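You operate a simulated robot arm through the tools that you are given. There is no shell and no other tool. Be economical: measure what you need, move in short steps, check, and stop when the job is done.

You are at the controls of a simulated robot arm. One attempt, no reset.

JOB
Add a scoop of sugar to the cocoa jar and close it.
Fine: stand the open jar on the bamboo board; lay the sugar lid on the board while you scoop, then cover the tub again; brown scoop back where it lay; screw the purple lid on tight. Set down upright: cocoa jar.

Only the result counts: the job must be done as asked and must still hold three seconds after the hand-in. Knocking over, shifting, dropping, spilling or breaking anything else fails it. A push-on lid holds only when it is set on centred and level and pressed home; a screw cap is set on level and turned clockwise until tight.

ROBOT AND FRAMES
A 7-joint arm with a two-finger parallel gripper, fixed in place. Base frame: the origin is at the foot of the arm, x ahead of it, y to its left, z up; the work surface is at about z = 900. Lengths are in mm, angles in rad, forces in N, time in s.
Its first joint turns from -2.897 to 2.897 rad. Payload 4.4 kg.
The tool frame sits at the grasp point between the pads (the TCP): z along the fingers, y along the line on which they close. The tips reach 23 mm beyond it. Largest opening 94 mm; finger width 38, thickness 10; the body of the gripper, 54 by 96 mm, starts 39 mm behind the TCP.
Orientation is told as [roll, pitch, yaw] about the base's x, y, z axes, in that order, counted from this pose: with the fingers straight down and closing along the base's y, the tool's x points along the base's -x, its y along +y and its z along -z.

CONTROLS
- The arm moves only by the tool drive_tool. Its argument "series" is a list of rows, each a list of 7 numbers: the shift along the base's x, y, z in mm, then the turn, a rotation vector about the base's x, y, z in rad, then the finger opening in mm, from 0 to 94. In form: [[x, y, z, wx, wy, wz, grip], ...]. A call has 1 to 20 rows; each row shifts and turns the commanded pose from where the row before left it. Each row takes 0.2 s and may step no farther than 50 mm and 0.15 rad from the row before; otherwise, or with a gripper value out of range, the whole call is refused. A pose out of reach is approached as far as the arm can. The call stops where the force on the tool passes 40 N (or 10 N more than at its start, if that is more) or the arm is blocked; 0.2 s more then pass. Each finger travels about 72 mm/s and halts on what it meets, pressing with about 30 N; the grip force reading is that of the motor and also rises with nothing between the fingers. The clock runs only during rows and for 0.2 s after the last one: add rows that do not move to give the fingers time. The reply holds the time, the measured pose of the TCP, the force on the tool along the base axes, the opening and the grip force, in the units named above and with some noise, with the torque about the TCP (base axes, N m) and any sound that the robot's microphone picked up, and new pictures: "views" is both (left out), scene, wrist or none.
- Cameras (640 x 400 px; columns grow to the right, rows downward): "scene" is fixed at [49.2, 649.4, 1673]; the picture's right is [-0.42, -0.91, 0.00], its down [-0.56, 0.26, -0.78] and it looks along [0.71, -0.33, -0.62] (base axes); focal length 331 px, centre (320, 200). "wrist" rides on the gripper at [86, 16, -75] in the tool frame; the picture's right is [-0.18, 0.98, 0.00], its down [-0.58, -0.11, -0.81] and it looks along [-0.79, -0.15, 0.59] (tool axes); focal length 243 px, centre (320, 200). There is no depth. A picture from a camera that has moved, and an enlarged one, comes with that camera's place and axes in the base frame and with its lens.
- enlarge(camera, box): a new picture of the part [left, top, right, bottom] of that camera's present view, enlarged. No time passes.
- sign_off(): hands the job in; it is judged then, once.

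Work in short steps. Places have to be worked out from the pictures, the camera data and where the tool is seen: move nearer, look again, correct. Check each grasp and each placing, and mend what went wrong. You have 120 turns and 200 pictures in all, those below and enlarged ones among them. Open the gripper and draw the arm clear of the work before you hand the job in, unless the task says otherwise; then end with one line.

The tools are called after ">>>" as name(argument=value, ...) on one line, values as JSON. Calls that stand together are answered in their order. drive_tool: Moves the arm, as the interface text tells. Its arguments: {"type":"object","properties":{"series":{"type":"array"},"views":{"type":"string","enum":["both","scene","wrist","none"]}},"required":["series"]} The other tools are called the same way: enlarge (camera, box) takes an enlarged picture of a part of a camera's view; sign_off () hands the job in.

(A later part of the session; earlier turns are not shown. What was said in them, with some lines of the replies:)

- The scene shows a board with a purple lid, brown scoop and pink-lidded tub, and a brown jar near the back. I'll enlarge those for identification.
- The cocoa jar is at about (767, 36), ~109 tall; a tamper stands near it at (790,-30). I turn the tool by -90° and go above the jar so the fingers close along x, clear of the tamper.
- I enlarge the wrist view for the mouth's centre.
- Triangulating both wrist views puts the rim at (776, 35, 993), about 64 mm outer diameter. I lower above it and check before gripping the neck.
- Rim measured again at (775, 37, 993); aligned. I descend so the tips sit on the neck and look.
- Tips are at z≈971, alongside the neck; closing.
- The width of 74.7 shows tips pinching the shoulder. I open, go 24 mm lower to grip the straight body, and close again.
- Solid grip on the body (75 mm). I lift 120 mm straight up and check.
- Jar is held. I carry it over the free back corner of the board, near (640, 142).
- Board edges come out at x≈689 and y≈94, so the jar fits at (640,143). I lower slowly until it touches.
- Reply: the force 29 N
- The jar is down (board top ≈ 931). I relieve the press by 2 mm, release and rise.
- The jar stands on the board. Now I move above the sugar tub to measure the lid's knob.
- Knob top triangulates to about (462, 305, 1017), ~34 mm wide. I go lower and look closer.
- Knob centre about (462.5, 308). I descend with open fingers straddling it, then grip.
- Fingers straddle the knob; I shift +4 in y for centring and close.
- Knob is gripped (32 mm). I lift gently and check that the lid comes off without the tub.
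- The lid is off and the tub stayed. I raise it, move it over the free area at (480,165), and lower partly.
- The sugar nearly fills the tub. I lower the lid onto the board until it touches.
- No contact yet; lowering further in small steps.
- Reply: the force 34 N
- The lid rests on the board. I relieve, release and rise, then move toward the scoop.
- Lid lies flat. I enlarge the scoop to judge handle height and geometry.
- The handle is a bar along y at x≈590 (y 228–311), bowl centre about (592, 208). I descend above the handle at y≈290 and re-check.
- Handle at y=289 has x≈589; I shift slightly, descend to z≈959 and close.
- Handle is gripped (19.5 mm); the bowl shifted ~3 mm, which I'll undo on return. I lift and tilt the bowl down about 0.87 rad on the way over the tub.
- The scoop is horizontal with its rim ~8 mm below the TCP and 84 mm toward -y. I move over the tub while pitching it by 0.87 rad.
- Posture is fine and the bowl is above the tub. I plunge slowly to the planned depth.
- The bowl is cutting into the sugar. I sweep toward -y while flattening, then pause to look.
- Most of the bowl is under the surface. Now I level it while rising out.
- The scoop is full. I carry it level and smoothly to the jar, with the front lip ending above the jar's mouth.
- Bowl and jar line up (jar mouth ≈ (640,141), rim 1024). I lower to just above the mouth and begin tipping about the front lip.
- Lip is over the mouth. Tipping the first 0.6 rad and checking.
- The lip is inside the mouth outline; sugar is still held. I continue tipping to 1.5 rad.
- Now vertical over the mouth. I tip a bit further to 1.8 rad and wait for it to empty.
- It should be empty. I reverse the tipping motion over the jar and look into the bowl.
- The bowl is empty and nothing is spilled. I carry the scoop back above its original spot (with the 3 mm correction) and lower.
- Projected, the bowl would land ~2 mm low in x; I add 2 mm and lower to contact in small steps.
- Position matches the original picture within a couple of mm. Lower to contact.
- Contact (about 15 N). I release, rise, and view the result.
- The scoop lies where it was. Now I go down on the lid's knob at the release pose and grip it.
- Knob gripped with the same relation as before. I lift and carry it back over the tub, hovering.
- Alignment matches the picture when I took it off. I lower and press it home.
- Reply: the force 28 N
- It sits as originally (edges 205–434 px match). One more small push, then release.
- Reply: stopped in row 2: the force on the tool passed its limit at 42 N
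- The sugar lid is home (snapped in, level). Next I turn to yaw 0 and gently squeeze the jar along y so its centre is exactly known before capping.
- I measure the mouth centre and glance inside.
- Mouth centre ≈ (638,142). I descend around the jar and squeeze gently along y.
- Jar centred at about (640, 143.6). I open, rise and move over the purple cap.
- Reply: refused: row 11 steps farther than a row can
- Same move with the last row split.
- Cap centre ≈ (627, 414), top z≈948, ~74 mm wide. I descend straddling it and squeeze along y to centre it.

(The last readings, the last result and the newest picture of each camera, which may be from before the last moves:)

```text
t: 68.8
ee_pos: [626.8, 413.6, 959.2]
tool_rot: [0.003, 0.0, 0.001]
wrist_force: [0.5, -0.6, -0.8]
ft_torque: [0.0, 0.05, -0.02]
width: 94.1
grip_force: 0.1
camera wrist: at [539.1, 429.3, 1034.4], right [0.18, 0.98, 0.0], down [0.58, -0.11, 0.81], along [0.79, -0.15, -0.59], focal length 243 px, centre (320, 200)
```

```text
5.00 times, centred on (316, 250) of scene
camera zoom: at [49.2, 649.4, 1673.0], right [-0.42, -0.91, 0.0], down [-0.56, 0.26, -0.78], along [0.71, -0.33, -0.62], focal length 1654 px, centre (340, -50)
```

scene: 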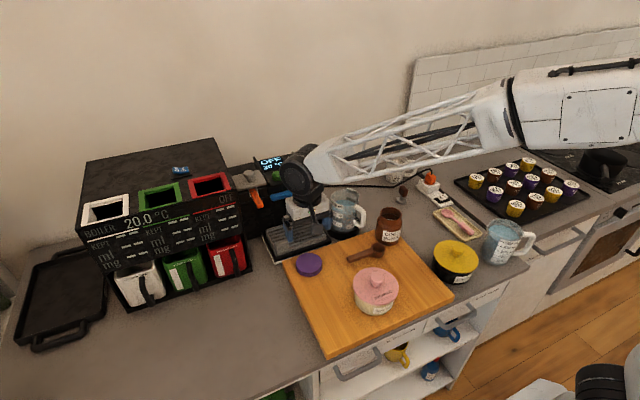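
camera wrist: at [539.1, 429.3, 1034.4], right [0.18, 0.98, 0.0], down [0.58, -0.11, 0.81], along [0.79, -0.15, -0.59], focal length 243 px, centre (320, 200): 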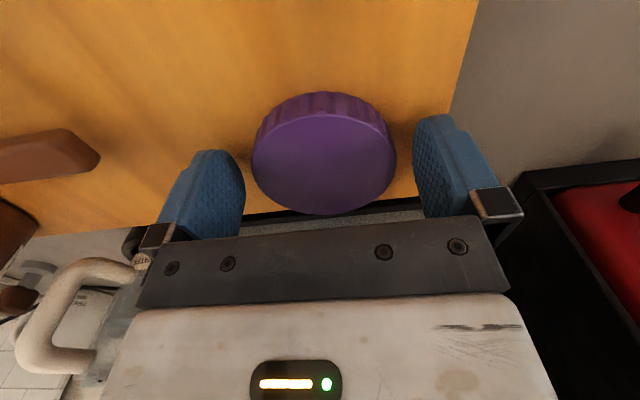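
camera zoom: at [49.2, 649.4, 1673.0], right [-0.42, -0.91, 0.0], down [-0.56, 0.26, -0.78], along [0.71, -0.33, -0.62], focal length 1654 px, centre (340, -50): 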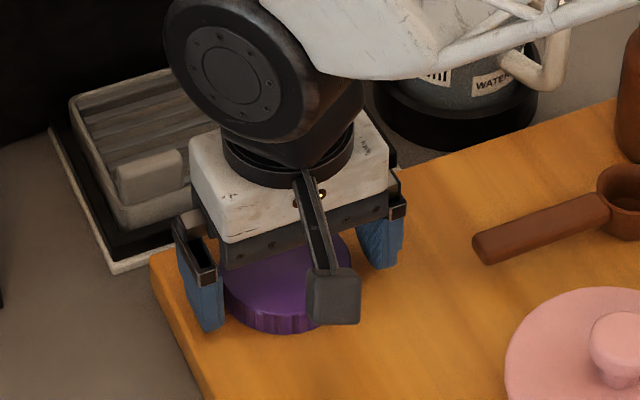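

Well centred. Squeeze along y, reopen, turn +1.5 rad in place, and squeeze again (this is the lifting grip).

>>> drive_tool(series=[[0, 0, 0, 0, 0, 0, 80], [0, 0, 0, 0, 0, 0, 65], [0, 0, 0, 0, 0, 0, 65], [0, 0, 0, 0, 0, 0, 94], [0, 0, 0, 0, 0, 0, 94], [0, 0, 0, 0, 0, 0.15, 94], [0, 0, 0, 0, 0, 0.15, 94], [0, 0, 0, 0, 0, 0.15, 94], [0, 0, 0, 0, 0, 0.15, 94], [0, 0, 0, 0, 0, 0.15, 94], [0, 0, 0, 0, 0, 0.15, 94], [0, 0, 0, 0, 0, 0.15, 94], [0, 0, 0, 0, 0, 0.15, 94], [0, 0, 0, 0, 0, 0.15, 94], [0, 0, 0, 0, 0, 0.15, 94], [0, 0, 0, 0, 0, 0, 94]], views="wrist")

```text
t: 72.2
ee_pos: [627.7, 413.7, 958.4]
tool_rot: [0.001, 0.001, 1.501]
wrist_force: [0.2, -0.3, -0.2]
ft_torque: [0.01, 0.03, -0.02]
width: 93.8
grip_force: 0.0
camera wrist: at [602.7, 328.0, 1033.9], right [-0.97, 0.25, 0.0], down [0.15, 0.57, 0.81], along [0.2, 0.78, -0.59], focal length 243 px, centre (320, 200)
```

wrist: 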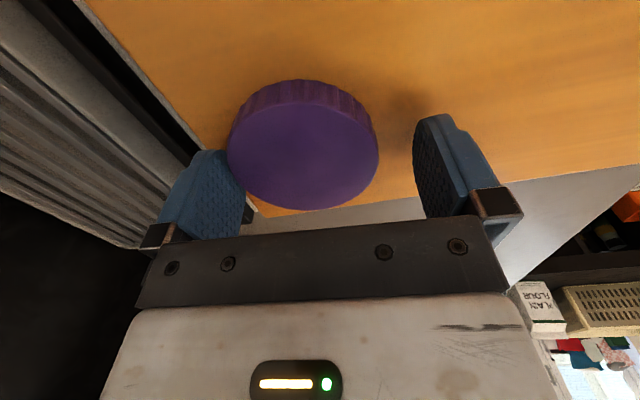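

The cap sits toward the +x finger; closing will slide it to the centre. Close and check.

>>> drive_tool(series=[[0, 0, 0, 0, 0, 0, 84], [0, 0, 0, 0, 0, 0, 78], [0, 0, 0, 0, 0, 0, 65], [0, 0, 0, 0, 0, 0, 60], [0, 0, 0, 0, 0, 0, 60]], views="wrist")

```text
t: 73.3
ee_pos: [626.3, 413.4, 958.6]
tool_rot: [0.002, 0.001, 1.5]
wrist_force: [1.1, -0.4, 0.7]
ft_torque: [0.02, -0.01, 0.01]
width: 75.4
grip_force: 30.3
camera wrist: at [602.6, 328.1, 1033.9], right [-0.97, 0.25, 0.0], down [0.15, 0.57, 0.81], along [0.2, 0.78, -0.59], focal length 243 px, centre (320, 200)
```

wrist: 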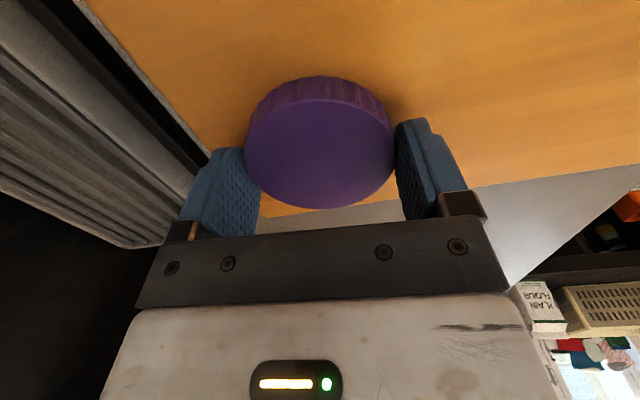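

Cap gripped (75.4). I lift it and carry it over the jar, hovering.

>>> drive_tool(series=[[0, 0, 20, 0, 0, 0, 60], [0, 0, 45, 0, 0, 0, 60], [0, 0, 45, 0, 0, 0, 60], [0, 0, 40, 0, 0, 0, 60], [2.3, -45, 0, 0, 0, 0, 60], [2.3, -45, 0, 0, 0, 0, 60], [2.3, -45, 0, 0, 0, 0, 60], [2.3, -45, 0, 0, 0, 0, 60], [2.3, -45, 0, 0, 0, 0, 60], [2.3, -45, 0, 0, 0, 0, 60], [0, 0, -35, 0, 0, 0, 60], [0, 0, 0, 0, 0, 0, 60]])

>>> enlarge(camera="scene", box=[336, 170, 448, 260])

```text
t: 76.0
ee_pos: [639.7, 143.9, 1075.9]
tool_rot: [0.0, 0.002, 1.498]
wrist_force: [-0.1, 0.8, -0.2]
ft_torque: [-0.02, 0.01, -0.02]
width: 75.1
grip_force: 30.2
camera wrist: at [616.3, 58.1, 1150.9], right [-0.97, 0.25, 0.0], down [0.15, 0.57, 0.81], along [0.2, 0.78, -0.59], focal length 243 px, centre (320, 200)
```

scene: 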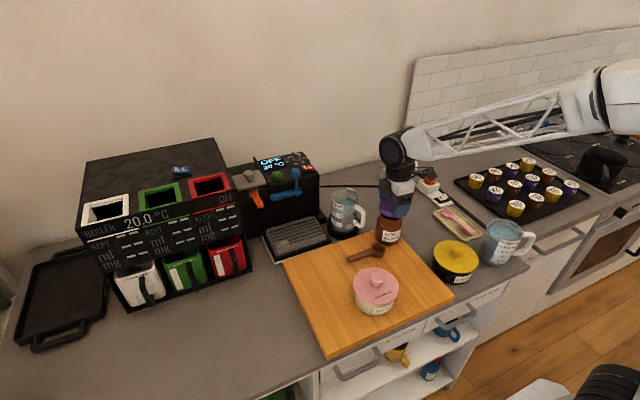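
wrist: 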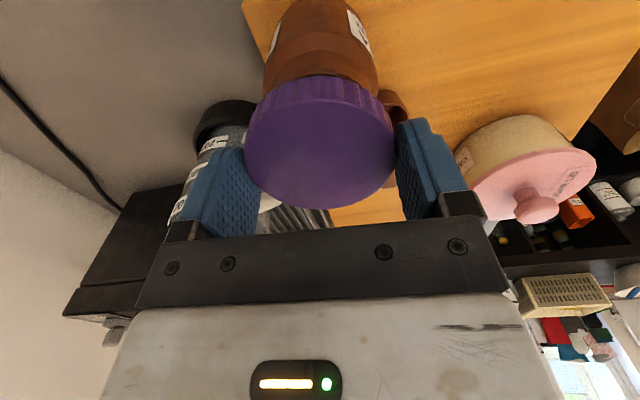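

```text
4.44 times, centred on (392, 215) of scene
camera zoom: at [49.2, 649.4, 1673.0], right [-0.42, -0.91, 0.0], down [-0.56, 0.26, -0.78], along [0.71, -0.33, -0.62], focal length 1471 px, centre (0, 133)
```

zoom: 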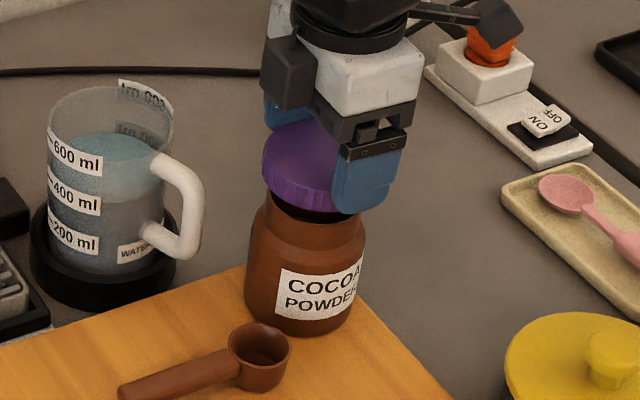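

Aligned. I lower until it touches the jar thread.

>>> drive_tool(series=[[0, 0, -15, 0, 0, 0, 60], [0, 0, -5, 0, 0, 0, 60], [0, 0, -3, 0, 0, 0, 60], [0, 0, -3, 0, 0, 0, 60], [0, 0, -3, 0, 0, 0, 60], [0, 0, 0, 0, 0, 0, 60]], views="none")

>>> enlarge(camera="scene", box=[352, 180, 432, 250])

```text
t: 77.3
ee_pos: [639.6, 144.0, 1045.8]
tool_rot: [0.0, 0.002, 1.5]
wrist_force: [-5.1, 1.1, 10.0]
ft_torque: [0.09, 0.2, -0.03]
width: 75.2
grip_force: 29.7
```

```text
5.71 times, centred on (392, 215) of scene
camera zoom: at [49.2, 649.4, 1673.0], right [-0.42, -0.91, 0.0], down [-0.56, 0.26, -0.78], along [0.71, -0.33, -0.62], focal length 1891 px, centre (-91, 114)
```

zoom: 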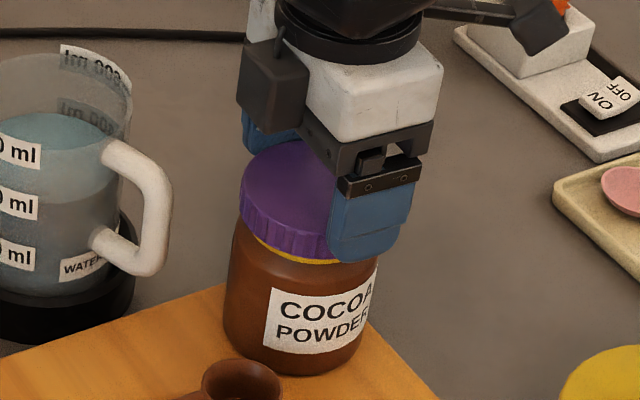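

The cap rests on the thread. I turn clockwise 1.5 rad with slight downward feed and watch torque.

>>> drive_tool(series=[[0, 0, -0.3, 0, 0, -0.15, 60], [0, 0, -0.3, 0, 0, -0.15, 60], [0, 0, -0.3, 0, 0, -0.15, 60], [0, 0, -0.3, 0, 0, -0.15, 60], [0, 0, -0.3, 0, 0, -0.15, 60], [0, 0, -0.3, 0, 0, -0.15, 60], [0, 0, -0.3, 0, 0, -0.15, 60], [0, 0, -0.3, 0, 0, -0.15, 60], [0, 0, -0.3, 0, 0, -0.15, 60], [0, 0, -0.3, 0, 0, -0.15, 60]], views="none")

>>> enlarge(camera="scene", box=[352, 180, 432, 250])

```text
t: 79.5
ee_pos: [640.2, 143.7, 1041.4]
tool_rot: [0.003, 0.0, -0.001]
wrist_force: [0.5, 13.3, 27.8]
ft_torque: [0.46, -0.13, 0.01]
width: 75.0
grip_force: 29.9
```

```text
5.71 times, centred on (392, 215) of scene
camera zoom: at [49.2, 649.4, 1673.0], right [-0.42, -0.91, 0.0], down [-0.56, 0.26, -0.78], along [0.71, -0.33, -0.62], focal length 1891 px, centre (-91, 114)
```

zoom: 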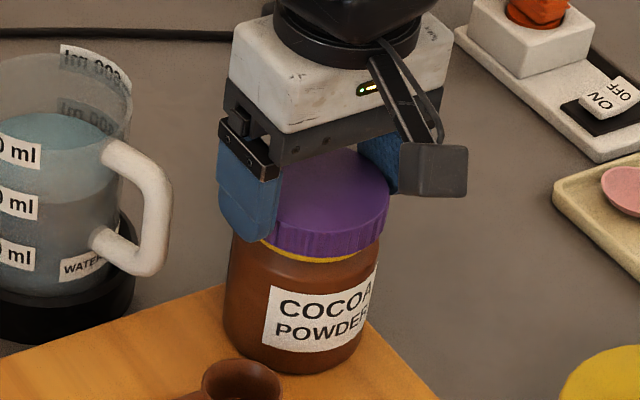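

The label hasn't turned, so the cap alone rotates. Continuing clockwise another 1.5 rad without extra feed.

>>> drive_tool(series=[[0, 0, 0, 0, 0, -0.15, 60], [0, 0, 0, 0, 0, -0.15, 60], [0, 0, 0, 0, 0, -0.15, 60], [0, 0, 0, 0, 0, -0.15, 60], [0, 0, 0, 0, 0, -0.15, 60], [0, 0, 0, 0, 0, -0.15, 60], [0, 0, 0, 0, 0, -0.15, 60], [0, 0, 0, 0, 0, -0.15, 60], [0, 0, 0, 0, 0, -0.15, 60], [0, 0, 0, 0, 0, -0.15, 60]], views="none")

>>> enlarge(camera="scene", box=[352, 180, 432, 250])

```text
t: 81.8
ee_pos: [640.7, 143.1, 1040.8]
tool_rot: [0.001, 0.002, -1.501]
wrist_force: [9.9, 0.6, 22.2]
ft_torque: [-0.09, -0.3, 0.01]
width: 75.4
grip_force: 29.9
```

```text
5.71 times, centred on (392, 215) of scene
camera zoom: at [49.2, 649.4, 1673.0], right [-0.42, -0.91, 0.0], down [-0.56, 0.26, -0.78], along [0.71, -0.33, -0.62], focal length 1891 px, centre (-91, 114)
```

zoom: 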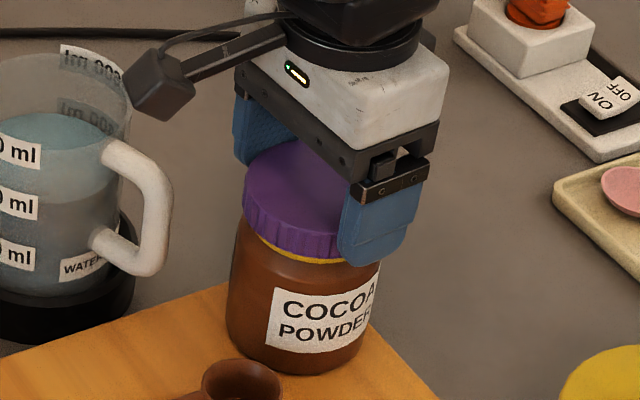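

I zoom in on the cap seam to judge the remaining gap.

>>> enlarge(camera="scene", box=[376, 200, 416, 230])

>>> enlarge(camera="wrist", box=[200, 0, 440, 230])

```text
13.33 times, centred on (396, 215) of scene
camera zoom: at [49.2, 649.4, 1673.0], right [-0.42, -0.91, 0.0], down [-0.56, 0.26, -0.78], along [0.71, -0.33, -0.62], focal length 4412 px, centre (-693, 0)
```

zoom: 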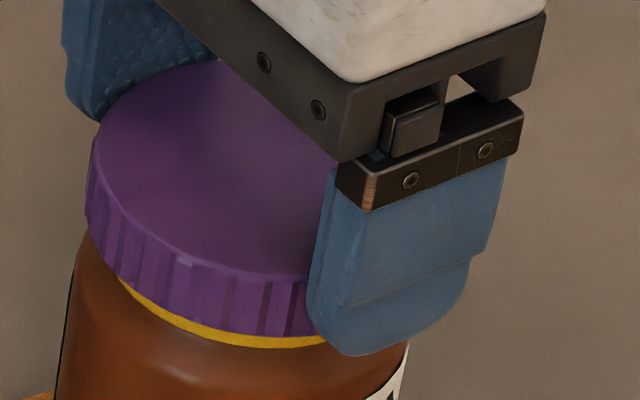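

```text
1.74 times, centred on (320, 115) of wrist
camera zoom: at [648.5, 230.0, 1117.0], right [0.99, -0.12, 0.0], down [-0.07, -0.59, 0.81], along [-0.09, -0.8, -0.59], focal length 422 px, centre (320, 348)
```

zoom: 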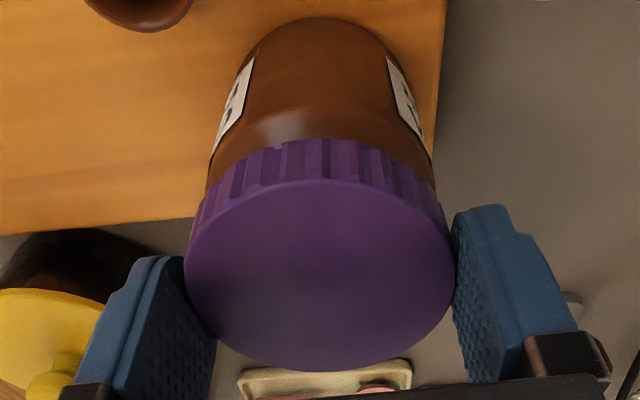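

The seam still shows a yellow ring, and no torque yet. I keep turning 0.9 rad more clockwise and check the reading.

>>> drive_tool(series=[[0, 0, 0, 0, 0, -0.15, 60], [0, 0, 0, 0, 0, -0.15, 60], [0, 0, 0, 0, 0, -0.15, 60], [0, 0, 0, 0, 0, -0.15, 60], [0, 0, 0, 0, 0, -0.15, 60], [0, 0, 0, 0, 0, -0.15, 60]], views="none")

>>> enlarge(camera="scene", box=[352, 180, 432, 250])

```text
t: 83.2
ee_pos: [640.0, 143.1, 1040.5]
tool_rot: [0.002, 0.001, -2.4]
wrist_force: [-0.2, 0.7, 15.4]
ft_torque: [0.14, 0.04, 0.28]
width: 75.0
grip_force: 29.5
```

```text
5.71 times, centred on (392, 215) of scene
camera zoom: at [49.2, 649.4, 1673.0], right [-0.42, -0.91, 0.0], down [-0.56, 0.26, -0.78], along [0.71, -0.33, -0.62], focal length 1891 px, centre (-91, 114)
```

zoom: 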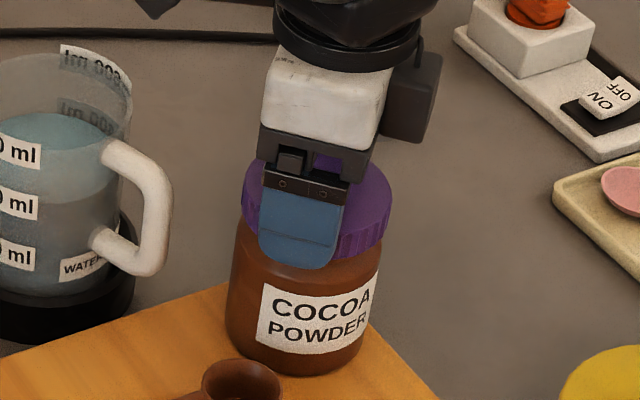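

The yellow seam vanished, a resisting torque of 0.28 N·m appeared and the jar began to turn: the cap is seating. I press a little more and give a last turn to confirm tightness.

>>> drive_tool(series=[[0, 0, -1, 0, 0, 0, 60], [0, 0, 0, 0, 0, -0.1, 60], [0, 0, 0, 0, 0, -0.1, 60]], views="none")

>>> enlarge(camera="scene", box=[352, 180, 432, 250])

```text
t: 84.0
ee_pos: [638.9, 143.0, 1039.7]
tool_rot: [0.003, 0.001, -2.601]
wrist_force: [-0.3, 0.5, 22.2]
ft_torque: [0.1, -0.02, 0.38]
width: 74.9
grip_force: 30.4
```

```text
5.71 times, centred on (392, 215) of scene
camera zoom: at [49.2, 649.4, 1673.0], right [-0.42, -0.91, 0.0], down [-0.56, 0.26, -0.78], along [0.71, -0.33, -0.62], focal length 1891 px, centre (-91, 114)
```

zoom: 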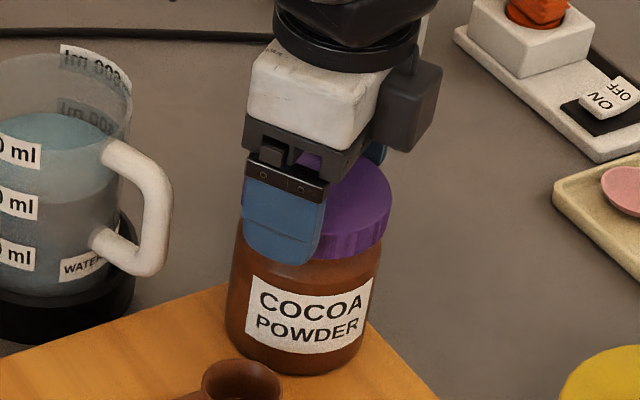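

The jar now turns together with the cap, so it's tight. I relieve the press, release and draw away.

>>> drive_tool(series=[[0, 0, 1.5, 0, 0, 0, 60], [0, 0, 0, 0, 0, 0, 94], [0, 0, 0, 0, 0, 0, 94], [0, 0, 20, 0, 0, 0, 94], [0, 0, 45, 0, 0, 0, 94], [0, 0, 45, 0, 0, 0, 94], [-20, -20, 40, 0, 0, 0, 94], [-20, -40, 20, 0, 0, 0, 94], [-20, -40, 0, 0, 0, 0, 94], [-20, -40, 0, 0, 0, 0, 94], [0, 0, 0, 0, 0, 0, 94]], views="scene")

>>> enlarge(camera="scene", box=[272, 190, 464, 320])

>>> enlarge(camera="scene", box=[360, 195, 420, 250])

```text
t: 86.3
ee_pos: [559.9, 4.4, 1211.7]
tool_rot: [0.002, 0.001, -2.598]
wrist_force: [-0.9, 0.8, 0.1]
ft_torque: [0.04, 0.0, 0.04]
width: 94.2
grip_force: 0.1
```

scene: 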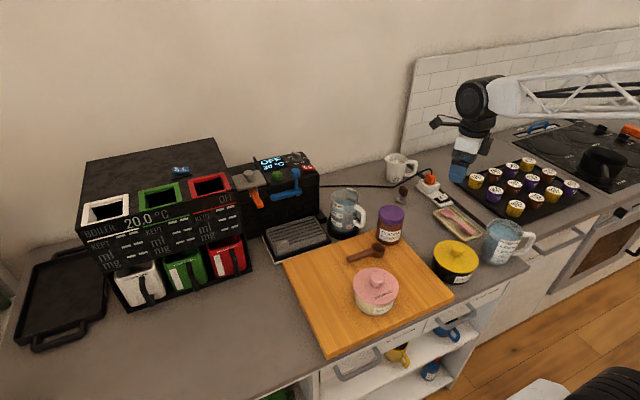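

```text
3.08 times, centred on (368, 255) of scene
camera zoom: at [49.2, 649.4, 1673.0], right [-0.42, -0.91, 0.0], down [-0.56, 0.26, -0.78], along [0.71, -0.33, -0.62], focal length 1018 px, centre (172, 31)
```

zoom: 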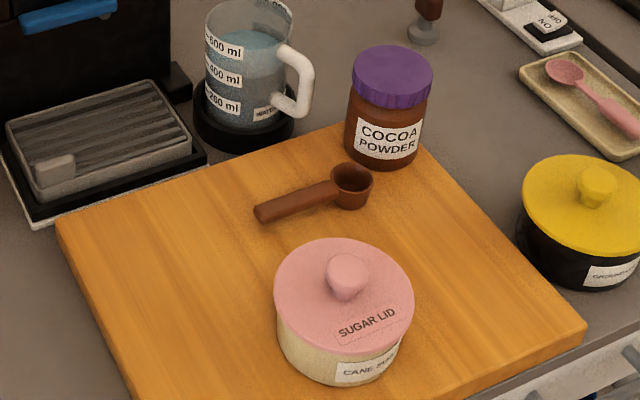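

```text
7.27 times, centred on (390, 222) of scene
camera zoom: at [49.2, 649.4, 1673.0], right [-0.42, -0.91, 0.0], down [-0.56, 0.26, -0.78], along [0.71, -0.33, -0.62], focal length 2406 px, centre (-189, 36)
```

zoom: 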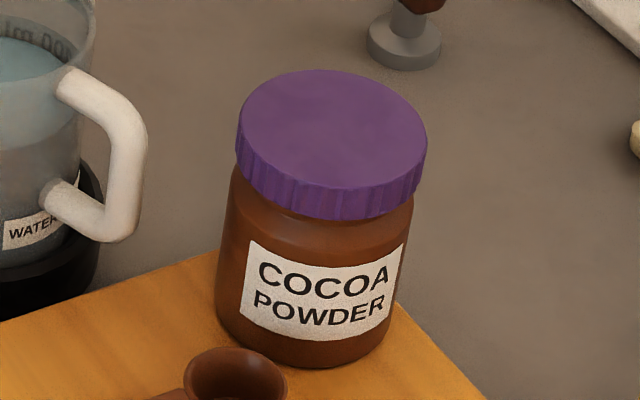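

The cocoa jar stands upright on the board with its cap level and tight. The sugar lid is home, the scoop is back in its place, nothing looks spilled, and the arm is clear, so I hand in.

>>> sign_off()

```text
The job is handed in.
```

The job is handed in: I poured one scoop of sugar into the cocoa jar, which now stands upright on the bamboo board with the purple lid screwed tight. The sugar tub is covered again, the brown scoop is back within a couple of millimetres of where it lay, and I saw no spills.
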